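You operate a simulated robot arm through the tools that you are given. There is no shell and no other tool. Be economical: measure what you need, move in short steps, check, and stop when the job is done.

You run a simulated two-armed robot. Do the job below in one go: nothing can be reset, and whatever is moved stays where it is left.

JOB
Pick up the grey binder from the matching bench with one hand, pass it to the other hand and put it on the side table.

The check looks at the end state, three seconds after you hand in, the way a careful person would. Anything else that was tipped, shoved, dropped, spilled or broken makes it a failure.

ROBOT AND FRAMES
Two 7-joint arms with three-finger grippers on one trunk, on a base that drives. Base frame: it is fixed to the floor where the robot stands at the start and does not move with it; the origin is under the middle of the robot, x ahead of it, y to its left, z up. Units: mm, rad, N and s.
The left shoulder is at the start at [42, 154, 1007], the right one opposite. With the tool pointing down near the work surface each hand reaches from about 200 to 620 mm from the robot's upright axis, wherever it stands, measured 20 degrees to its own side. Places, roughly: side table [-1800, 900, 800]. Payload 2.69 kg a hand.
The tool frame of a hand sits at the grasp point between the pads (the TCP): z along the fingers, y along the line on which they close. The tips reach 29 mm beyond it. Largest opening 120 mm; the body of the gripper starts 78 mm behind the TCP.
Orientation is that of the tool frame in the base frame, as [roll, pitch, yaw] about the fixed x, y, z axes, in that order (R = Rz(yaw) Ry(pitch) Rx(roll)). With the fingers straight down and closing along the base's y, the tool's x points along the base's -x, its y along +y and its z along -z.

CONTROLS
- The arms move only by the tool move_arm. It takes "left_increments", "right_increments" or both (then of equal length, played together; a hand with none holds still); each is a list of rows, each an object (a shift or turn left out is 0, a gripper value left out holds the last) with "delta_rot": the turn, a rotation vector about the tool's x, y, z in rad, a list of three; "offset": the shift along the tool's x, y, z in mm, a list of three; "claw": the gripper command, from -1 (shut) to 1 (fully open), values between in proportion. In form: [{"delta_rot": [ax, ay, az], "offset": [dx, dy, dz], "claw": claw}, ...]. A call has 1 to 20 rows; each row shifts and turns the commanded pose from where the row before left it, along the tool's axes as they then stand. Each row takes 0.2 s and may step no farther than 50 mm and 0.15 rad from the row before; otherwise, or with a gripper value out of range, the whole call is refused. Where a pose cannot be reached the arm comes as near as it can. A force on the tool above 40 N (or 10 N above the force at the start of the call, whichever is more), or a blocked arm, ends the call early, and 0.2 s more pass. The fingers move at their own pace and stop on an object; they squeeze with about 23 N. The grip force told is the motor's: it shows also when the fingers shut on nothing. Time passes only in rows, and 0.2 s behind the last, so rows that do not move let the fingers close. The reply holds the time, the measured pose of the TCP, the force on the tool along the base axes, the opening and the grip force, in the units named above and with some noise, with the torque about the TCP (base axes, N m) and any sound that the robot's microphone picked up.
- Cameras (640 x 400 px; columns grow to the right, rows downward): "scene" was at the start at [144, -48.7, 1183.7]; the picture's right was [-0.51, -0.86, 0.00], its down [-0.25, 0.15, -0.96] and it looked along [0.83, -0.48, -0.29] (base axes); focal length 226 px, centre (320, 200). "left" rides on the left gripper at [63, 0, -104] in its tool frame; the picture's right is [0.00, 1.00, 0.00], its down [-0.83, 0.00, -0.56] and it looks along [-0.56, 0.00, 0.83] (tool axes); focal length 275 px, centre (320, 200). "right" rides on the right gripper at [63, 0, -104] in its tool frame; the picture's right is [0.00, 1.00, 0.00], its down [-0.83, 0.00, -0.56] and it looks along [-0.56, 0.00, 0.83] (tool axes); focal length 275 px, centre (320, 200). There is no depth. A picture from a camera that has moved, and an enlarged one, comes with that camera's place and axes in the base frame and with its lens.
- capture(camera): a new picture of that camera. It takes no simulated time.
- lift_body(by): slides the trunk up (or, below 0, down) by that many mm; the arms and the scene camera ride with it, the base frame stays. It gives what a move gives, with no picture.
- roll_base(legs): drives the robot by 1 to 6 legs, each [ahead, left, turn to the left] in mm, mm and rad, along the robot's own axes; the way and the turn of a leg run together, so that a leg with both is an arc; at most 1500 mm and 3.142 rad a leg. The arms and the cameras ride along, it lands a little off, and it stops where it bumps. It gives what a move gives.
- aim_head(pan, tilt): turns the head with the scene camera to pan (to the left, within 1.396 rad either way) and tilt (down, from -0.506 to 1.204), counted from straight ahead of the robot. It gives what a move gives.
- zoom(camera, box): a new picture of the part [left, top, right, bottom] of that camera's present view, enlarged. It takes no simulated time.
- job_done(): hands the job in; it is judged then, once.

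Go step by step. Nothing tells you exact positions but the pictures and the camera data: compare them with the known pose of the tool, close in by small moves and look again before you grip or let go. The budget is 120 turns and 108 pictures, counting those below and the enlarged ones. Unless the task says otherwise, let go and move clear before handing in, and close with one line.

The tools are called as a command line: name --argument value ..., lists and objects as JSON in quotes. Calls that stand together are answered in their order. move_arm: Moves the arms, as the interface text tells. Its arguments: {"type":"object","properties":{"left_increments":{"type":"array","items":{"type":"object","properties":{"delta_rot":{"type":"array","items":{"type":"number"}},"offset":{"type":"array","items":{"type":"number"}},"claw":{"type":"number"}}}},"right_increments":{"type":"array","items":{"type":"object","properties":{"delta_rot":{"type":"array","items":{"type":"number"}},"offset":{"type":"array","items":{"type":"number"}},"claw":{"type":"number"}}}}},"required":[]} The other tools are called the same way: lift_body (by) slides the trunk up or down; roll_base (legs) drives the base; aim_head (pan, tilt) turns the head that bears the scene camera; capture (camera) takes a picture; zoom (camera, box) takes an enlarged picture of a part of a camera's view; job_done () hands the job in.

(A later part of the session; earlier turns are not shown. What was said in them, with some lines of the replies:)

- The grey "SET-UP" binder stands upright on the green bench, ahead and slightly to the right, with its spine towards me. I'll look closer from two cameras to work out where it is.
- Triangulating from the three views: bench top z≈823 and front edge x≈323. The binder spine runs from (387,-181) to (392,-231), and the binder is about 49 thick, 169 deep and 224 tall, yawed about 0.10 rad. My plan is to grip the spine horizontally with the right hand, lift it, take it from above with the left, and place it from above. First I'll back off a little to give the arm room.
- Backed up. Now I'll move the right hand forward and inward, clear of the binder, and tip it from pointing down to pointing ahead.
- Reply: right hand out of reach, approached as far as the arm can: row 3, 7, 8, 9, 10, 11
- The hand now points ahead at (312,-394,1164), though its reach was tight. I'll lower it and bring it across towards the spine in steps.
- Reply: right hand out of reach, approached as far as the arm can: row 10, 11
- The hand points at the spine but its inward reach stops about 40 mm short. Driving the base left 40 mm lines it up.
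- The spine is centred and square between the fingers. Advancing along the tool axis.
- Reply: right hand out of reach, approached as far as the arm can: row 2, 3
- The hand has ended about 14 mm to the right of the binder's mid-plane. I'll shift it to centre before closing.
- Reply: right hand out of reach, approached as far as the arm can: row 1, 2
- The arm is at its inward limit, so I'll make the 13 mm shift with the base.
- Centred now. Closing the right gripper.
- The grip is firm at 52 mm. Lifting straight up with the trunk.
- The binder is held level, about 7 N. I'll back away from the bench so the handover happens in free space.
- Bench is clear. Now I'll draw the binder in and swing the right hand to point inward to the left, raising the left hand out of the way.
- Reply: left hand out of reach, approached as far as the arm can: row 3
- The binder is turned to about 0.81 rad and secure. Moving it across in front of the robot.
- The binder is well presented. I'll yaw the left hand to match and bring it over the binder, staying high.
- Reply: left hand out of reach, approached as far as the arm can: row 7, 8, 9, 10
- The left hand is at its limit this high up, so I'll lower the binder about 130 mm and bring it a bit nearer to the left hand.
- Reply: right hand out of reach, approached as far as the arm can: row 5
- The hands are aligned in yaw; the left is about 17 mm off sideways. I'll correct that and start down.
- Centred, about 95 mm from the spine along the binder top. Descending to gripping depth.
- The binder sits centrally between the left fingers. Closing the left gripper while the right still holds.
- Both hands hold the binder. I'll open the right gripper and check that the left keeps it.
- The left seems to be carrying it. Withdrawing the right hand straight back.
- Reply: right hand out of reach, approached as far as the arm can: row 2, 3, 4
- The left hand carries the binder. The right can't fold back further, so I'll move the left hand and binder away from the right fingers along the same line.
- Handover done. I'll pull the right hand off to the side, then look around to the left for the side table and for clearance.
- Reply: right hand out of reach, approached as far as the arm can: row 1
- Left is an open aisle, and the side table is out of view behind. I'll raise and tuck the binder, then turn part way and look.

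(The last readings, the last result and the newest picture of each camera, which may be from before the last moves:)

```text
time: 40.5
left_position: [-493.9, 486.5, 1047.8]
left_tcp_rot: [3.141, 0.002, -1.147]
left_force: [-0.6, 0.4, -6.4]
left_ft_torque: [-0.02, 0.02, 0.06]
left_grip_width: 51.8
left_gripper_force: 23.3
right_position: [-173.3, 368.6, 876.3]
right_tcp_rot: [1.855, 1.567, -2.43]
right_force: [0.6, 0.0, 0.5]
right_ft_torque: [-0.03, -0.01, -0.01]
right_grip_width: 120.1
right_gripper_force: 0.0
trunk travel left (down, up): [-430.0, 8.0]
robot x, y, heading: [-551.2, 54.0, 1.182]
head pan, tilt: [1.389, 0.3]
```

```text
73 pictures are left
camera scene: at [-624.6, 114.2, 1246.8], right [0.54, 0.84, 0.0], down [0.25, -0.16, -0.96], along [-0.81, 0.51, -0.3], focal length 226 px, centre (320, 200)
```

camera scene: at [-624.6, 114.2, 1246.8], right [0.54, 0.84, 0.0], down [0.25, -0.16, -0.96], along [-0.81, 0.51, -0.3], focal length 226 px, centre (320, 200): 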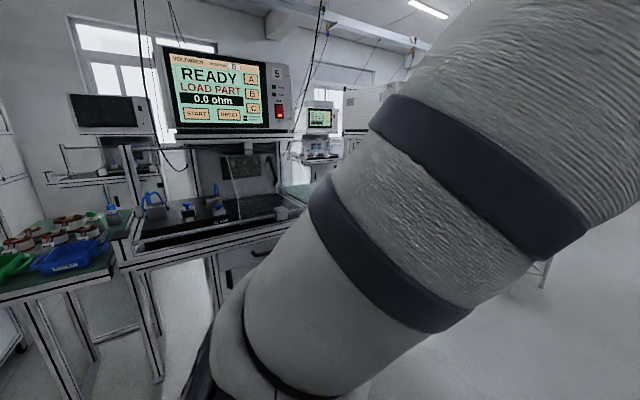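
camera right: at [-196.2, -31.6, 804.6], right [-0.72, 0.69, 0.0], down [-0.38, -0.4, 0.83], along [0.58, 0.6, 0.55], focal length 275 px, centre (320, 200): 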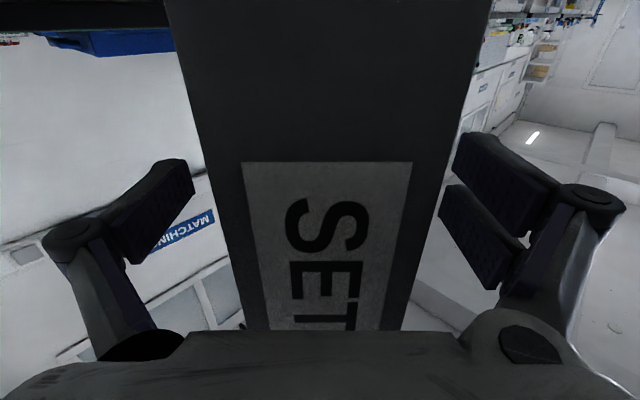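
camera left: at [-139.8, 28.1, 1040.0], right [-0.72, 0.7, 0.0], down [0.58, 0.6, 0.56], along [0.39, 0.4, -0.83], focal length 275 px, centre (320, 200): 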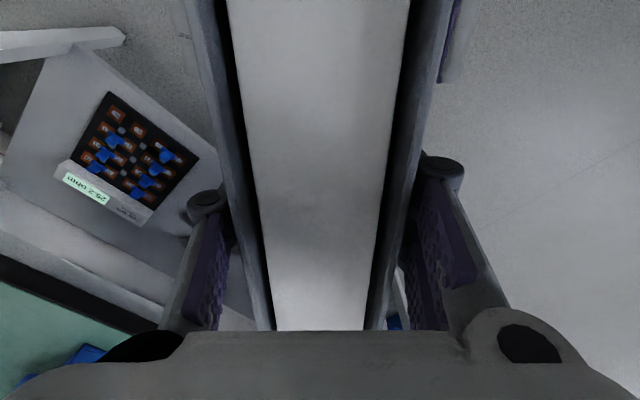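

The table should be just behind the left arm in this view. I'll turn more for a clear look.

roll_base --legs '[[0, 0, 0.9]]'

aim_head --pan 0.3 --tilt 0.3

capture --camera "scene"

```text
time: 43.2
left_position: [-854.7, 367.8, 1046.9]
left_tcp_rot: [-3.141, 0.001, -0.247]
left_force: [-0.3, -0.5, -6.0]
left_ft_torque: [0.02, 0.01, 0.02]
left_grip_width: 51.4
left_gripper_force: 22.5
right_position: [-562.7, 544.2, 877.8]
right_tcp_rot: [1.879, 1.568, -1.507]
right_force: [0.2, 0.7, 0.7]
right_ft_torque: [0.01, -0.01, -0.05]
right_grip_width: 119.8
right_gripper_force: 0.1
trunk travel left (down, up): [-430.0, 8.0]
robot x, y, heading: [-549.1, 53.4, 2.088]
head pan, tilt: [1.389, 0.3]
```

```text
time: 44.5
left_position: [-854.5, 367.6, 1047.1]
left_tcp_rot: [-3.141, -0.001, -0.247]
left_force: [-0.4, 0.2, -6.9]
left_ft_torque: [-0.01, 0.01, -0.01]
left_grip_width: 51.9
left_gripper_force: 23.1
right_position: [-562.2, 544.7, 877.0]
right_tcp_rot: [1.877, 1.566, -1.509]
right_force: [0.2, 1.4, 0.2]
right_ft_torque: [0.0, -0.03, 0.04]
right_grip_width: 119.8
right_gripper_force: 0.0
trunk travel left (down, up): [-430.0, 8.0]
robot x, y, heading: [-549.3, 52.7, 2.086]
head pan, tilt: [0.3, 0.3]
```

```text
72 pictures are left
camera scene: at [-624.9, 127.2, 1246.8], right [0.68, 0.73, 0.0], down [0.22, -0.2, -0.96], along [-0.7, 0.65, -0.3], focal length 226 px, centre (320, 200)
```

scene: 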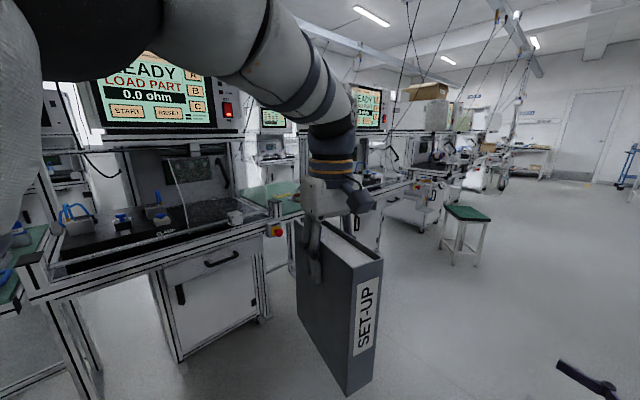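

zoom --camera "scene" --box '[200, 130, 440, 280]'

```text
2.67 times, centred on (320, 205) of scene
camera zoom: at [-624.9, 127.2, 1246.8], right [0.68, 0.73, 0.0], down [0.22, -0.2, -0.96], along [-0.7, 0.65, -0.3], focal length 602 px, centre (320, 187)
```

zoom: 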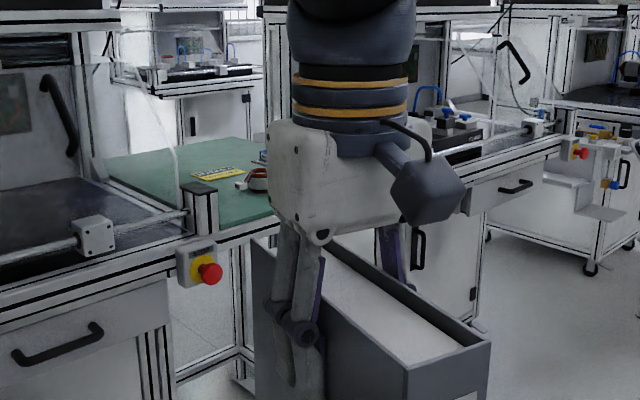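

The side table is the green top between two test stations, with a few small things on it. I'll drive in front of it and turn to face it (heading π).

roll_base --legs '[[912, -114, 0], [0, 0, 1.055]]'

aim_head --pan 0.0 --tilt 0.4

capture --camera "scene"

```text
time: 52.0
left_position: [-1313.8, 806.6, 1047.4]
left_tcp_rot: [-3.14, -0.001, 0.785]
left_force: [-0.2, 0.3, -6.3]
left_ft_torque: [-0.01, 0.01, -0.03]
left_grip_width: 52.0
left_gripper_force: 22.5
right_position: [-1314.7, 1147.8, 878.7]
right_tcp_rot: [1.89, 1.567, -0.466]
right_force: [0.5, -0.3, -0.2]
right_ft_torque: [0.01, -0.04, -0.03]
right_grip_width: 120.1
right_gripper_force: 0.1
trunk travel left (down, up): [-430.0, 8.0]
robot x, y, heading: [-888.6, 905.9, 3.116]
head pan, tilt: [0.3, 0.3]
```

```text
time: 52.8
left_position: [-1313.3, 806.8, 1047.5]
left_tcp_rot: [3.141, 0.0, 0.785]
left_force: [0.1, -0.3, -5.5]
left_ft_torque: [0.0, -0.02, -0.02]
left_grip_width: 51.8
left_gripper_force: 23.5
right_position: [-1315.6, 1149.0, 877.3]
right_tcp_rot: [1.904, 1.57, -0.45]
right_force: [0.7, -0.3, -0.2]
right_ft_torque: [-0.02, 0.03, -0.03]
right_grip_width: 120.0
right_gripper_force: 0.1
trunk travel left (down, up): [-430.0, 8.0]
robot x, y, heading: [-887.2, 906.3, 3.115]
head pan, tilt: [0.0, 0.4]
```

```text
70 pictures are left
camera scene: at [-994.0, 907.0, 1237.6], right [0.02, 1.0, 0.0], down [0.39, -0.01, -0.92], along [-0.92, 0.02, -0.39], focal length 226 px, centre (320, 200)
```

scene: 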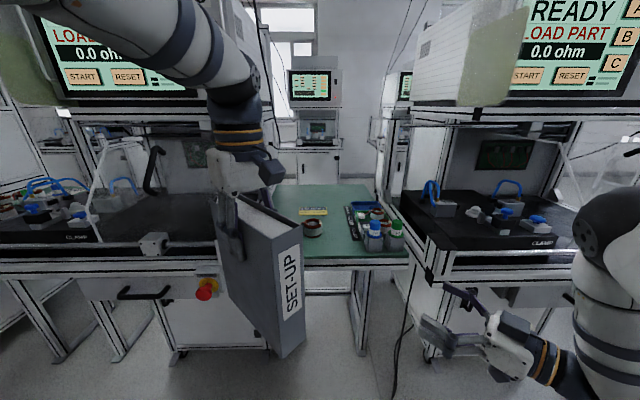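

The table is in front: front edge at x≈-1560, spanning y≈610 to 1190. Bottles, trays and a coil stand on its right half, and the near-left area may be free. I'll check behind the binder with the left camera.

capture --camera "left"

zoom --camera "scene" --box '[200, 170, 440, 320]'

```text
69 pictures are left
camera left: at [-1269.7, 849.4, 1151.8], right [0.7, -0.71, 0.0], down [-0.59, -0.58, 0.56], along [-0.4, -0.39, -0.83], focal length 275 px, centre (320, 200)
```

left: 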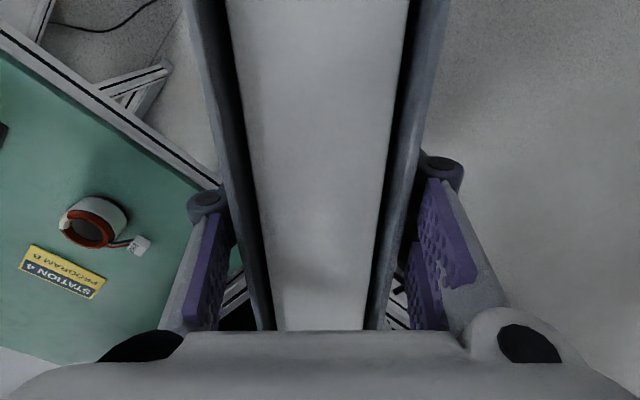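

```text
2.67 times, centred on (320, 245) of scene
camera zoom: at [-994.0, 907.0, 1237.6], right [0.02, 1.0, 0.0], down [0.39, -0.01, -0.92], along [-0.92, 0.02, -0.39], focal length 602 px, centre (320, 80)
```

zoom: 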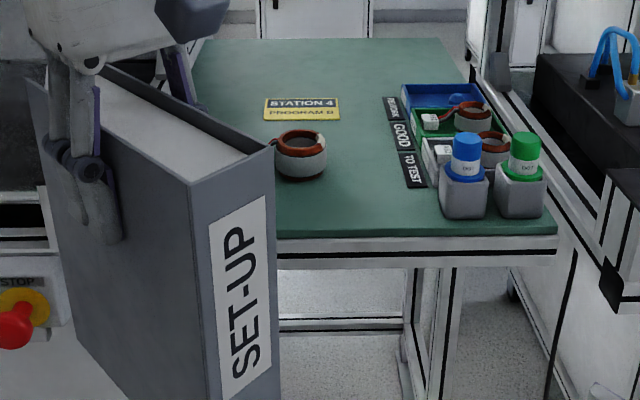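

The front-left area of the table (y≈700–860) is free. To keep the right arm clear of the right station, I'll approach at an angle with the left arm extended to the left, which also leaves the binder square to the table. First I'll rearrange the arms here.

move_arm --left_increments '[{"offset": [-24, 28, 0], "claw": -1}, {"offset": [-24, 28, 0]}, {"offset": [-24, 28, 0]}, {"offset": [-24, 28, 0]}, {"offset": [-24, 28, 0]}, {"offset": [-23, 28, 0]}, {}]' --right_increments '[{"offset": [0, 0, -25]}, {"offset": [0, 0, -25]}, {"offset": [0, 0, -25]}, {"offset": [0, 0, -25]}, {}, {}, {}]'

capture --camera "scene"

```text
time: 54.4
left_position: [-1297.0, 587.4, 1047.7]
left_tcp_rot: [3.141, 0.001, 0.784]
left_force: [-0.2, -0.6, -6.1]
left_ft_torque: [-0.02, 0.04, -0.01]
left_grip_width: 52.0
left_gripper_force: 23.3
right_position: [-1264.1, 1229.2, 881.2]
right_tcp_rot: [1.882, 1.566, -0.471]
right_force: [0.1, 0.0, -0.7]
right_ft_torque: [0.0, -0.03, 0.0]
right_grip_width: 120.1
right_gripper_force: 0.1
right hand out of reach, approached as far as the arm can: row 2, 3, 4
trunk travel left (down, up): [-430.0, 8.0]
robot x, y, heading: [-889.4, 907.5, 3.117]
head pan, tilt: [0.0, 0.4]
```

```text
67 pictures are left
camera scene: at [-994.0, 907.3, 1237.5], right [0.02, 1.0, 0.0], down [0.39, -0.01, -0.92], along [-0.92, 0.02, -0.39], focal length 226 px, centre (320, 200)
```

scene: 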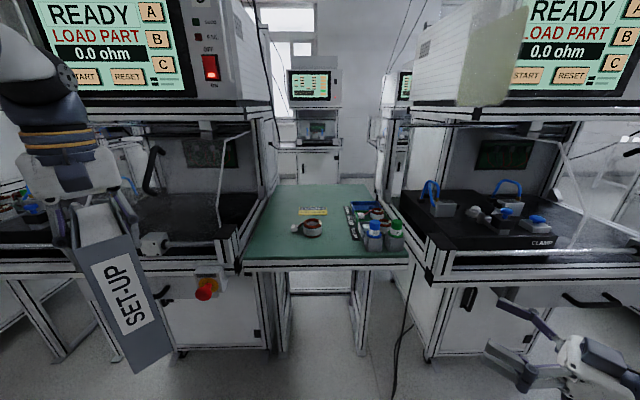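

The table is now fully visible: front-left corner about (-1540,690), coil and its cable at y≳815. The target for the left TCP is (-1690,757), with the binder pointing straight into the table. Turning first, then a sideways leg.

roll_base --legs '[[0, 0, -0.784], [-153, 146, 0]]'

aim_head --pan 0.75 --tilt 0.5

capture --camera "scene"

capture --camera "left"

```text
time: 58.2
left_position: [-1403.4, 761.7, 1047.9]
left_tcp_rot: [3.141, 0.0, -0.01]
left_force: [0.0, -0.3, -7.7]
left_ft_torque: [0.03, 0.0, 0.0]
left_grip_width: 51.8
left_gripper_force: 23.2
right_position: [-922.3, 1186.8, 880.6]
right_tcp_rot: [1.961, 1.566, -1.188]
right_force: [-0.5, -0.3, -0.1]
right_ft_torque: [0.01, 0.01, -0.03]
right_grip_width: 120.1
right_gripper_force: 0.1
trunk travel left (down, up): [-430.0, 8.0]
robot x, y, heading: [-890.1, 698.4, 2.321]
head pan, tilt: [0.0, 0.4]
```

```text
time: 59.4
left_position: [-1402.6, 762.2, 1047.6]
left_tcp_rot: [-3.141, -0.001, -0.011]
left_force: [0.8, -0.3, -5.4]
left_ft_torque: [0.02, 0.03, 0.0]
left_grip_width: 51.7
left_gripper_force: 22.8
right_position: [-922.8, 1188.0, 881.1]
right_tcp_rot: [1.914, 1.567, -1.233]
right_force: [0.0, 0.3, -0.3]
right_ft_torque: [0.04, 0.02, 0.01]
right_grip_width: 120.2
right_gripper_force: 0.0
trunk travel left (down, up): [-430.0, 8.0]
robot x, y, heading: [-886.1, 693.3, 2.32]
head pan, tilt: [0.75, 0.499]
```

```text
66 pictures are left
camera scene: at [-990.2, 707.8, 1228.4], right [0.07, 1.0, 0.0], down [0.48, -0.03, -0.88], along [-0.88, 0.06, -0.48], focal length 226 px, centre (320, 200)
```

scene: 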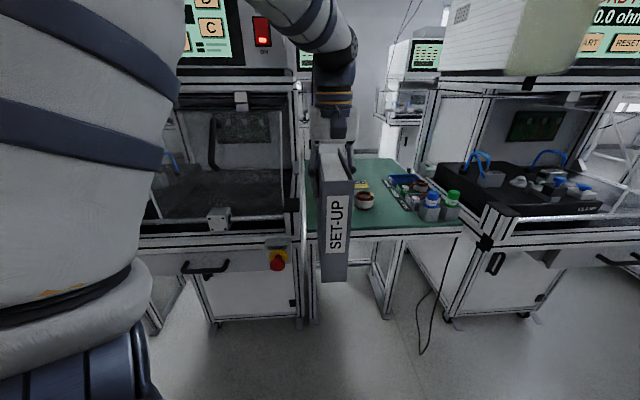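

```text
65 pictures are left
camera left: at [-1341.2, 759.4, 1151.9], right [-0.02, -1.0, 0.0], down [-0.83, 0.01, 0.56], along [-0.56, 0.01, -0.83], focal length 275 px, centre (320, 200)
```

left: 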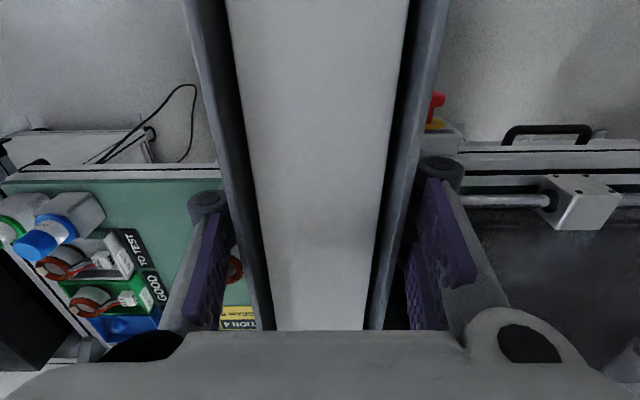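

Square to the table now. The left station has a tall post at y≈690, so I want margin on both sides; zooming to find exactly where the coil's cable ends.

zoom --camera "scene" --box '[280, 130, 440, 230]'

zoom --camera "left" --box '[180, 200, 340, 330]'

```text
4.00 times, centred on (360, 180) of scene
camera zoom: at [-990.2, 707.8, 1228.4], right [0.07, 1.0, 0.0], down [0.48, -0.03, -0.88], along [-0.88, 0.06, -0.48], focal length 902 px, centre (160, 280)
```

zoom: 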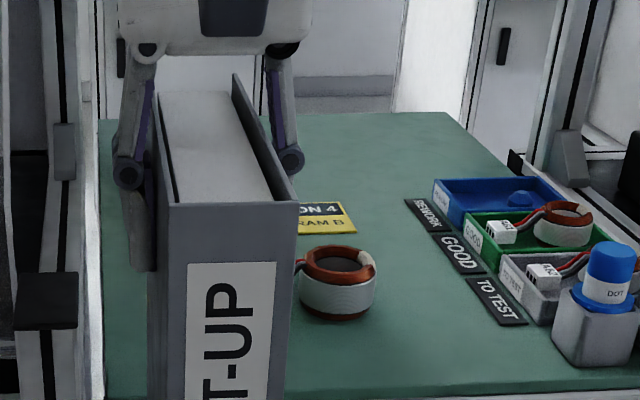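

```text
3.08 times, centred on (260, 265) of left
camera zoom: at [-1341.2, 759.4, 1151.9], right [-0.02, -1.0, 0.0], down [-0.83, 0.01, 0.56], along [-0.56, 0.01, -0.83], focal length 847 px, centre (505, 0)
```

zoom: 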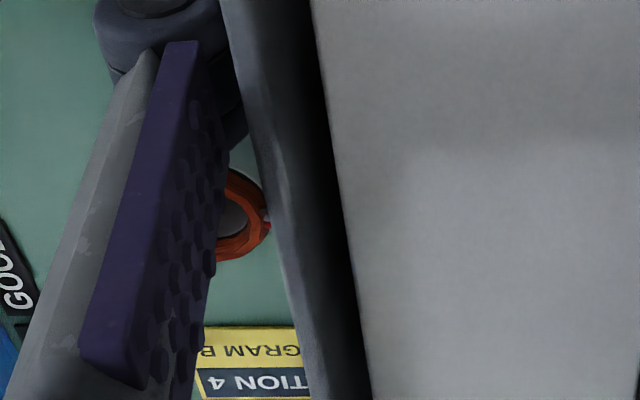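

Coil is centred about (-1712,924), with its connector reaching about y≈830. I'll aim the binder's mid-plane at y≈772, which clears both that and the post. Advancing two thirds of the way first.

roll_base --legs '[[135, 135, 0]]'

capture --camera "scene"

capture --camera "left"

```text
time: 61.0
left_position: [-1591.5, 766.9, 1048.0]
left_tcp_rot: [-3.141, 0.0, -0.01]
left_force: [-0.3, 0.1, -5.7]
left_ft_torque: [-0.01, -0.01, -0.01]
left_grip_width: 51.8
left_gripper_force: 22.6
right_position: [-1111.2, 1191.7, 880.4]
right_tcp_rot: [2.001, 1.566, -1.15]
right_force: [0.2, 0.7, -1.0]
right_ft_torque: [0.03, -0.02, 0.01]
right_grip_width: 120.0
right_gripper_force: 0.1
trunk travel left (down, up): [-430.0, 8.0]
robot x, y, heading: [-1078.1, 699.6, 2.321]
head pan, tilt: [0.75, 0.499]
```

```text
62 pictures are left
camera scene: at [-1178.5, 712.6, 1228.3], right [0.07, 1.0, 0.0], down [0.48, -0.03, -0.88], along [-0.88, 0.06, -0.48], focal length 226 px, centre (320, 200)
```

scene: 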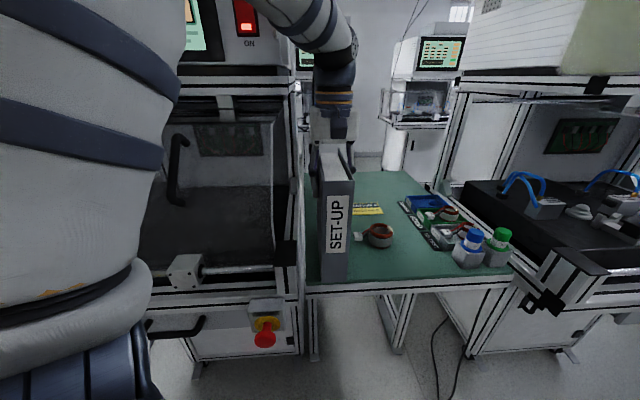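

```text
61 pictures are left
camera left: at [-1529.4, 764.3, 1151.7], right [-0.02, -1.0, 0.0], down [-0.83, 0.01, 0.56], along [-0.56, 0.01, -0.83], focal length 275 px, centre (320, 200)
```

left: 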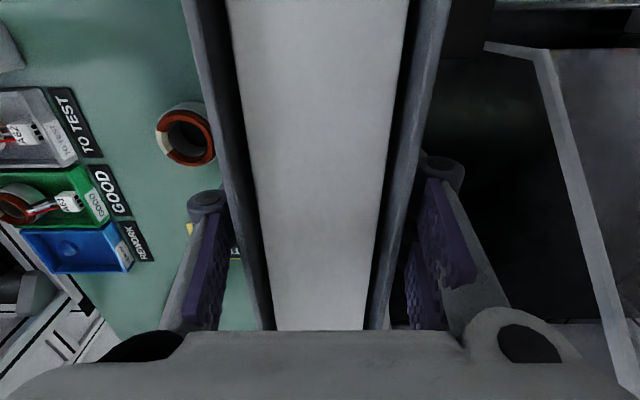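

Clear on both sides. The final 90 mm of approach now.

roll_base --legs '[[65, 63, 0]]'

capture --camera "scene"

capture --camera "left"

```text
time: 62.2
left_position: [-1680.5, 771.3, 1046.8]
left_tcp_rot: [3.14, -0.001, -0.011]
left_force: [-0.2, 0.3, -6.0]
left_ft_torque: [0.01, 0.0, -0.01]
left_grip_width: 51.8
left_gripper_force: 22.4
right_position: [-1199.2, 1195.7, 880.9]
right_tcp_rot: [2.009, 1.567, -1.138]
right_force: [-0.3, -0.5, 0.1]
right_ft_torque: [0.0, -0.01, 0.0]
right_grip_width: 120.0
right_gripper_force: 0.0
trunk travel left (down, up): [-430.0, 8.0]
robot x, y, heading: [-1169.1, 704.2, 2.324]
head pan, tilt: [0.75, 0.499]
```

```text
60 pictures are left
camera scene: at [-1267.6, 717.1, 1228.3], right [0.07, 1.0, 0.0], down [0.48, -0.03, -0.88], along [-0.88, 0.06, -0.48], focal length 226 px, centre (320, 200)
```

scene: 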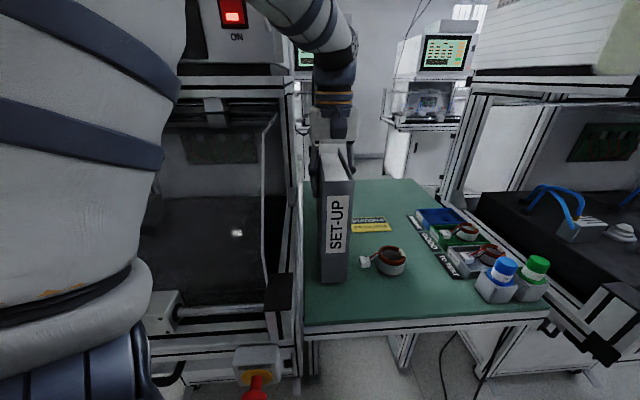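

```text
59 pictures are left
camera left: at [-1618.4, 769.0, 1151.7], right [-0.02, -1.0, 0.0], down [-0.83, 0.01, 0.56], along [-0.56, 0.01, -0.83], focal length 275 px, centre (320, 200)
```

left: 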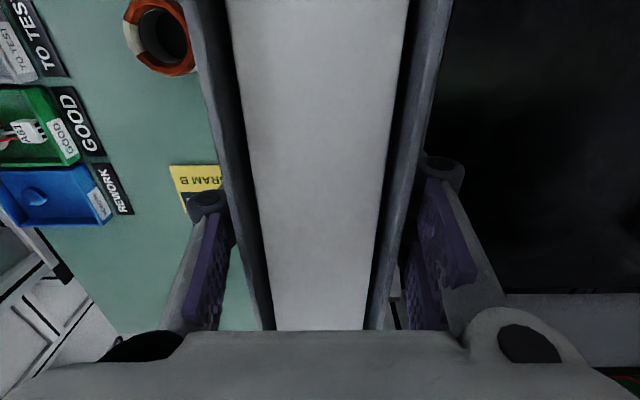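

The binder is over the free patch, well clear of the coil connector (y≈855) and the station post. Lowering most of the way.

move_arm --left_increments '[{"offset": [0, 0, 10], "claw": -1}, {"offset": [0, 0, 10]}, {"offset": [0, 0, 10]}, {"offset": [0, 0, 10]}, {"offset": [0, 0, 5]}, {}]'

capture --camera "scene"

```text
time: 63.6
left_position: [-1678.3, 770.9, 1003.3]
left_tcp_rot: [-3.141, 0.003, -0.01]
left_force: [0.6, -6.0, 26.0]
left_ft_torque: [-0.69, 0.12, -0.12]
left_grip_width: 52.2
left_gripper_force: 22.9
right_position: [-1197.5, 1195.6, 880.9]
right_tcp_rot: [1.476, 1.568, -1.674]
right_force: [1.1, 0.6, 0.1]
right_ft_torque: [0.0, -0.02, 0.03]
right_grip_width: 120.0
right_gripper_force: 0.2
trunk travel left (down, up): [-430.0, 8.0]
robot x, y, heading: [-1167.1, 701.9, 2.318]
head pan, tilt: [0.75, 0.499]
```

```text
58 pictures are left
camera scene: at [-1264.7, 716.0, 1228.7], right [0.07, 1.0, 0.0], down [0.48, -0.03, -0.88], along [-0.88, 0.06, -0.48], focal length 226 px, centre (320, 200)
```

scene: 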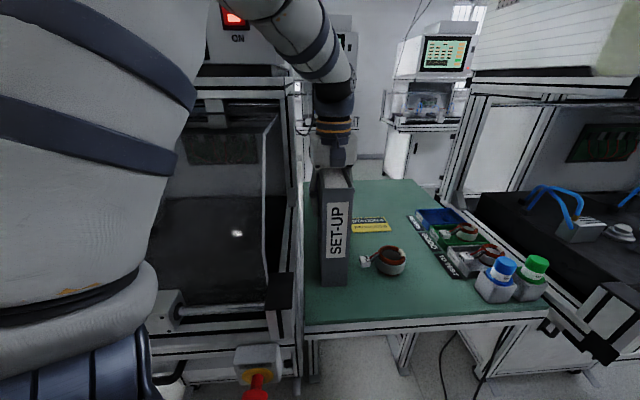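

Contact force of about 30 N upward, with the binder bottom at z≈823, which is likely the table top. Zooming to confirm.

zoom --camera "scene" --box '[280, 160, 440, 330]'

capture --camera "left"

```text
2.35 times, centred on (360, 245) of scene
camera zoom: at [-1264.7, 716.0, 1228.7], right [0.07, 1.0, 0.0], down [0.48, -0.03, -0.88], along [-0.88, 0.06, -0.48], focal length 531 px, centre (226, 94)
```

zoom: 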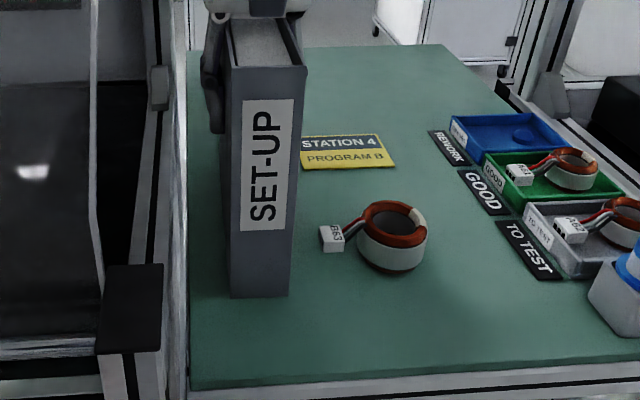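

```text
56 pictures are left
camera left: at [-1615.8, 768.4, 1108.2], right [-0.02, -1.0, 0.0], down [-0.83, 0.01, 0.56], along [-0.56, 0.01, -0.83], focal length 275 px, centre (320, 200)
```

left: 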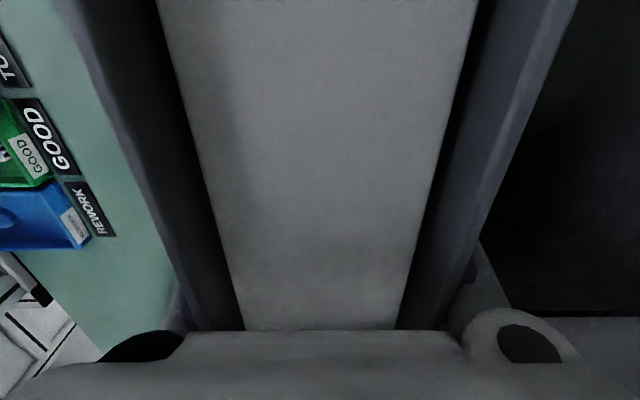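

The binder stands on the table and has slid up a little in the fingers. I'll ease off the downward pressure before opening.

move_arm --left_increments '[{"offset": [0, 0, -1.5], "claw": -1}, {}]'

```text
time: 64.2
left_position: [-1677.3, 771.6, 1002.9]
left_tcp_rot: [3.142, 0.0, -0.012]
left_force: [3.4, -4.5, 12.2]
left_ft_torque: [-0.1, 0.92, 0.22]
left_grip_width: 51.9
left_gripper_force: 22.8
right_position: [-1197.4, 1195.9, 880.0]
right_tcp_rot: [1.699, 1.567, -1.45]
right_force: [-0.1, -1.1, -0.8]
right_ft_torque: [0.02, 0.03, 0.02]
right_grip_width: 120.1
right_gripper_force: 0.1
trunk travel left (down, up): [-430.0, 8.0]
robot x, y, heading: [-1171.2, 702.4, 2.327]
head pan, tilt: [0.75, 0.499]
```

move_arm --left_increments '[{"offset": [0, 0, -1.2], "claw": -1}, {}]'

zoom --camera "scene" --box '[280, 160, 440, 330]'

```text
time: 64.8
left_position: [-1679.6, 770.7, 1004.2]
left_tcp_rot: [3.141, -0.003, -0.01]
left_force: [2.0, -1.4, 0.7]
left_ft_torque: [-0.05, 0.31, 0.1]
left_grip_width: 51.7
left_gripper_force: 23.0
right_position: [-1199.2, 1195.4, 879.2]
right_tcp_rot: [1.909, 1.563, -1.242]
right_force: [0.6, 1.2, 1.1]
right_ft_torque: [0.01, 0.02, 0.01]
right_grip_width: 120.0
right_gripper_force: 0.1
trunk travel left (down, up): [-430.0, 8.0]
robot x, y, heading: [-1168.8, 702.2, 2.319]
head pan, tilt: [0.75, 0.499]
```

```text
2.35 times, centred on (360, 245) of scene
camera zoom: at [-1266.4, 717.1, 1228.2], right [0.07, 1.0, 0.0], down [0.48, -0.03, -0.88], along [-0.88, 0.06, -0.48], focal length 531 px, centre (226, 94)
```

zoom: 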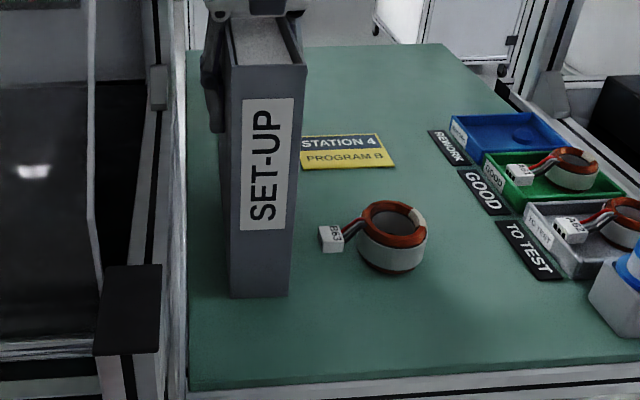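

Vertical load is nearly neutral and the binder stands upright. Opening the left fingers modestly to release it.

move_arm --left_increments '[{"claw": -0.05}, {"claw": 0.1}, {"claw": 0.3}, {"claw": 0.45}, {"claw": 0.45}]'

capture --camera "left"

capture --camera "scene"

```text
time: 66.0
left_position: [-1679.8, 771.4, 1005.2]
left_tcp_rot: [3.141, -0.001, -0.011]
left_force: [0.2, -0.1, 0.1]
left_ft_torque: [0.0, 0.01, -0.02]
left_grip_width: 86.9
left_gripper_force: 0.1
right_position: [-1199.0, 1195.4, 879.8]
right_tcp_rot: [1.836, 1.566, -1.314]
right_force: [-0.2, 0.8, 0.4]
right_ft_torque: [-0.01, -0.01, 0.0]
right_grip_width: 120.3
right_gripper_force: 0.0
trunk travel left (down, up): [-430.0, 8.0]
robot x, y, heading: [-1167.7, 702.2, 2.324]
head pan, tilt: [0.75, 0.499]
```

```text
54 pictures are left
camera left: at [-1617.2, 769.3, 1109.7], right [-0.02, -1.0, 0.0], down [-0.83, 0.01, 0.56], along [-0.56, 0.01, -0.83], focal length 275 px, centre (320, 200)
```

left: 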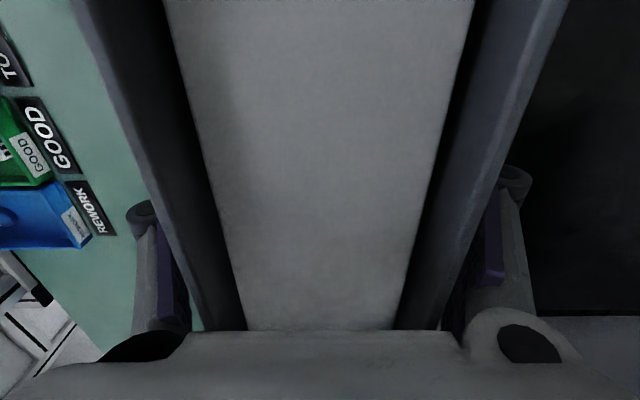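

```text
53 pictures are left
camera scene: at [-1266.4, 717.0, 1228.4], right [0.07, 1.0, 0.0], down [0.48, -0.03, -0.88], along [-0.88, 0.06, -0.48], focal length 226 px, centre (320, 200)
```

scene: 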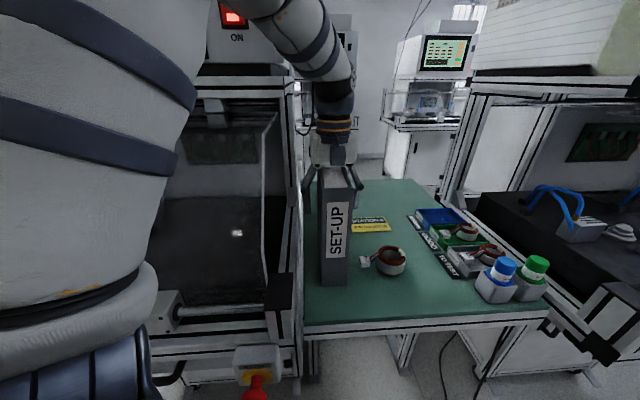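

Released; the binder stands by itself. Raising the left hand straight up in small steps.

move_arm --left_increments '[{"offset": [0, 0, -15], "claw": 0.45}, {"offset": [0, 0, -15]}, {"offset": [0, 0, -20]}, {"offset": [0, 0, -20]}, {"offset": [0, 0, -20]}, {"offset": [0, 0, -15]}, {}]'

capture --camera "left"

capture --camera "scene"

```text
time: 67.6
left_position: [-1680.2, 771.5, 1111.3]
left_tcp_rot: [-3.141, 0.001, -0.01]
left_force: [0.4, -0.3, -0.1]
left_ft_torque: [0.0, 0.0, 0.01]
left_grip_width: 86.9
left_gripper_force: 0.0
right_position: [-1199.1, 1195.9, 881.2]
right_tcp_rot: [1.858, 1.566, -1.292]
right_force: [0.3, -0.6, 0.6]
right_ft_torque: [-0.03, 0.01, -0.01]
right_grip_width: 120.0
right_gripper_force: 0.0
trunk travel left (down, up): [-430.0, 8.0]
robot x, y, heading: [-1166.5, 701.7, 2.322]
head pan, tilt: [0.75, 0.499]
```

```text
52 pictures are left
camera left: at [-1617.4, 768.7, 1215.0], right [-0.02, -1.0, 0.0], down [-0.83, 0.01, 0.56], along [-0.56, 0.01, -0.83], focal length 275 px, centre (320, 200)
```

left: 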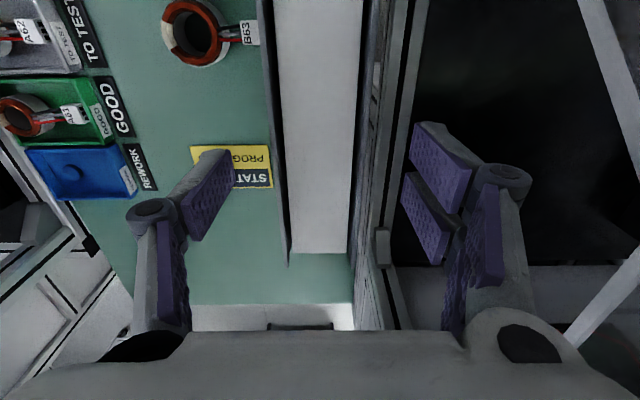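

```text
51 pictures are left
camera scene: at [-1266.5, 717.0, 1228.4], right [0.07, 1.0, 0.0], down [0.48, -0.03, -0.88], along [-0.88, 0.06, -0.48], focal length 226 px, centre (320, 200)
```

scene: 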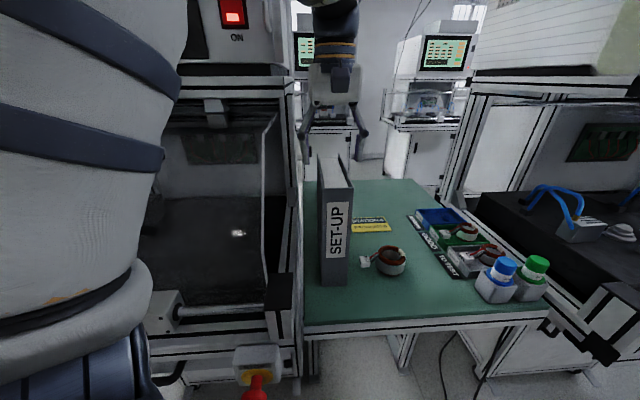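

The binder stands free on the table with nothing touched. I'll lift a touch more and back away.

move_arm --left_increments '[{"offset": [0, 0, -15]}, {}]'

roll_base --legs '[[-190, -204, 0]]'

capture --camera "scene"

```text
time: 68.2
left_position: [-1677.5, 770.0, 1124.5]
left_tcp_rot: [-3.142, 0.0, -0.009]
left_force: [-1.2, -0.3, 0.1]
left_ft_torque: [0.02, 0.01, -0.03]
left_grip_width: 87.2
left_gripper_force: 0.1
right_position: [-1198.8, 1196.0, 880.8]
right_tcp_rot: [1.861, 1.567, -1.291]
right_force: [-0.2, 0.1, -0.4]
right_ft_torque: [0.02, 0.02, -0.01]
right_grip_width: 120.0
right_gripper_force: 0.1
trunk travel left (down, up): [-430.0, 8.0]
robot x, y, heading: [-1164.9, 705.6, 2.318]
head pan, tilt: [0.75, 0.499]
```

```text
time: 70.4
left_position: [-1401.3, 772.1, 1125.6]
left_tcp_rot: [3.141, -0.001, -0.011]
left_force: [1.1, 0.3, 0.3]
left_ft_torque: [-0.02, 0.01, -0.02]
left_grip_width: 86.9
left_gripper_force: 0.1
right_position: [-922.0, 1199.6, 879.7]
right_tcp_rot: [1.768, 1.566, -1.38]
right_force: [0.7, -0.2, 0.7]
right_ft_torque: [-0.01, -0.01, -0.03]
right_grip_width: 119.9
right_gripper_force: 0.1
trunk travel left (down, up): [-430.0, 8.0]
robot x, y, heading: [-891.1, 707.3, 2.319]
head pan, tilt: [0.75, 0.499]
```

```text
50 pictures are left
camera scene: at [-989.1, 720.3, 1228.5], right [0.07, 1.0, 0.0], down [0.48, -0.03, -0.88], along [-0.88, 0.06, -0.48], focal length 226 px, centre (320, 200)
```

scene: 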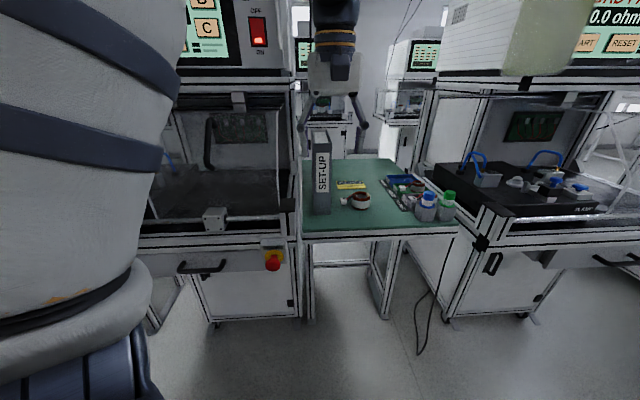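

The binder stands upright on the side table, everything else there is where it was, and both hands are clear. Handing in.

job_done

```text
The job is handed in.
```

I picked the grey binder up from the matching bench with the right hand and passed it in mid-air to the left. It now stands upright on the side table, released, and nothing else looks disturbed in the last pictures. As I set it down it touched the table sooner than I expected, so it slid up slightly in the fingers before I let go.
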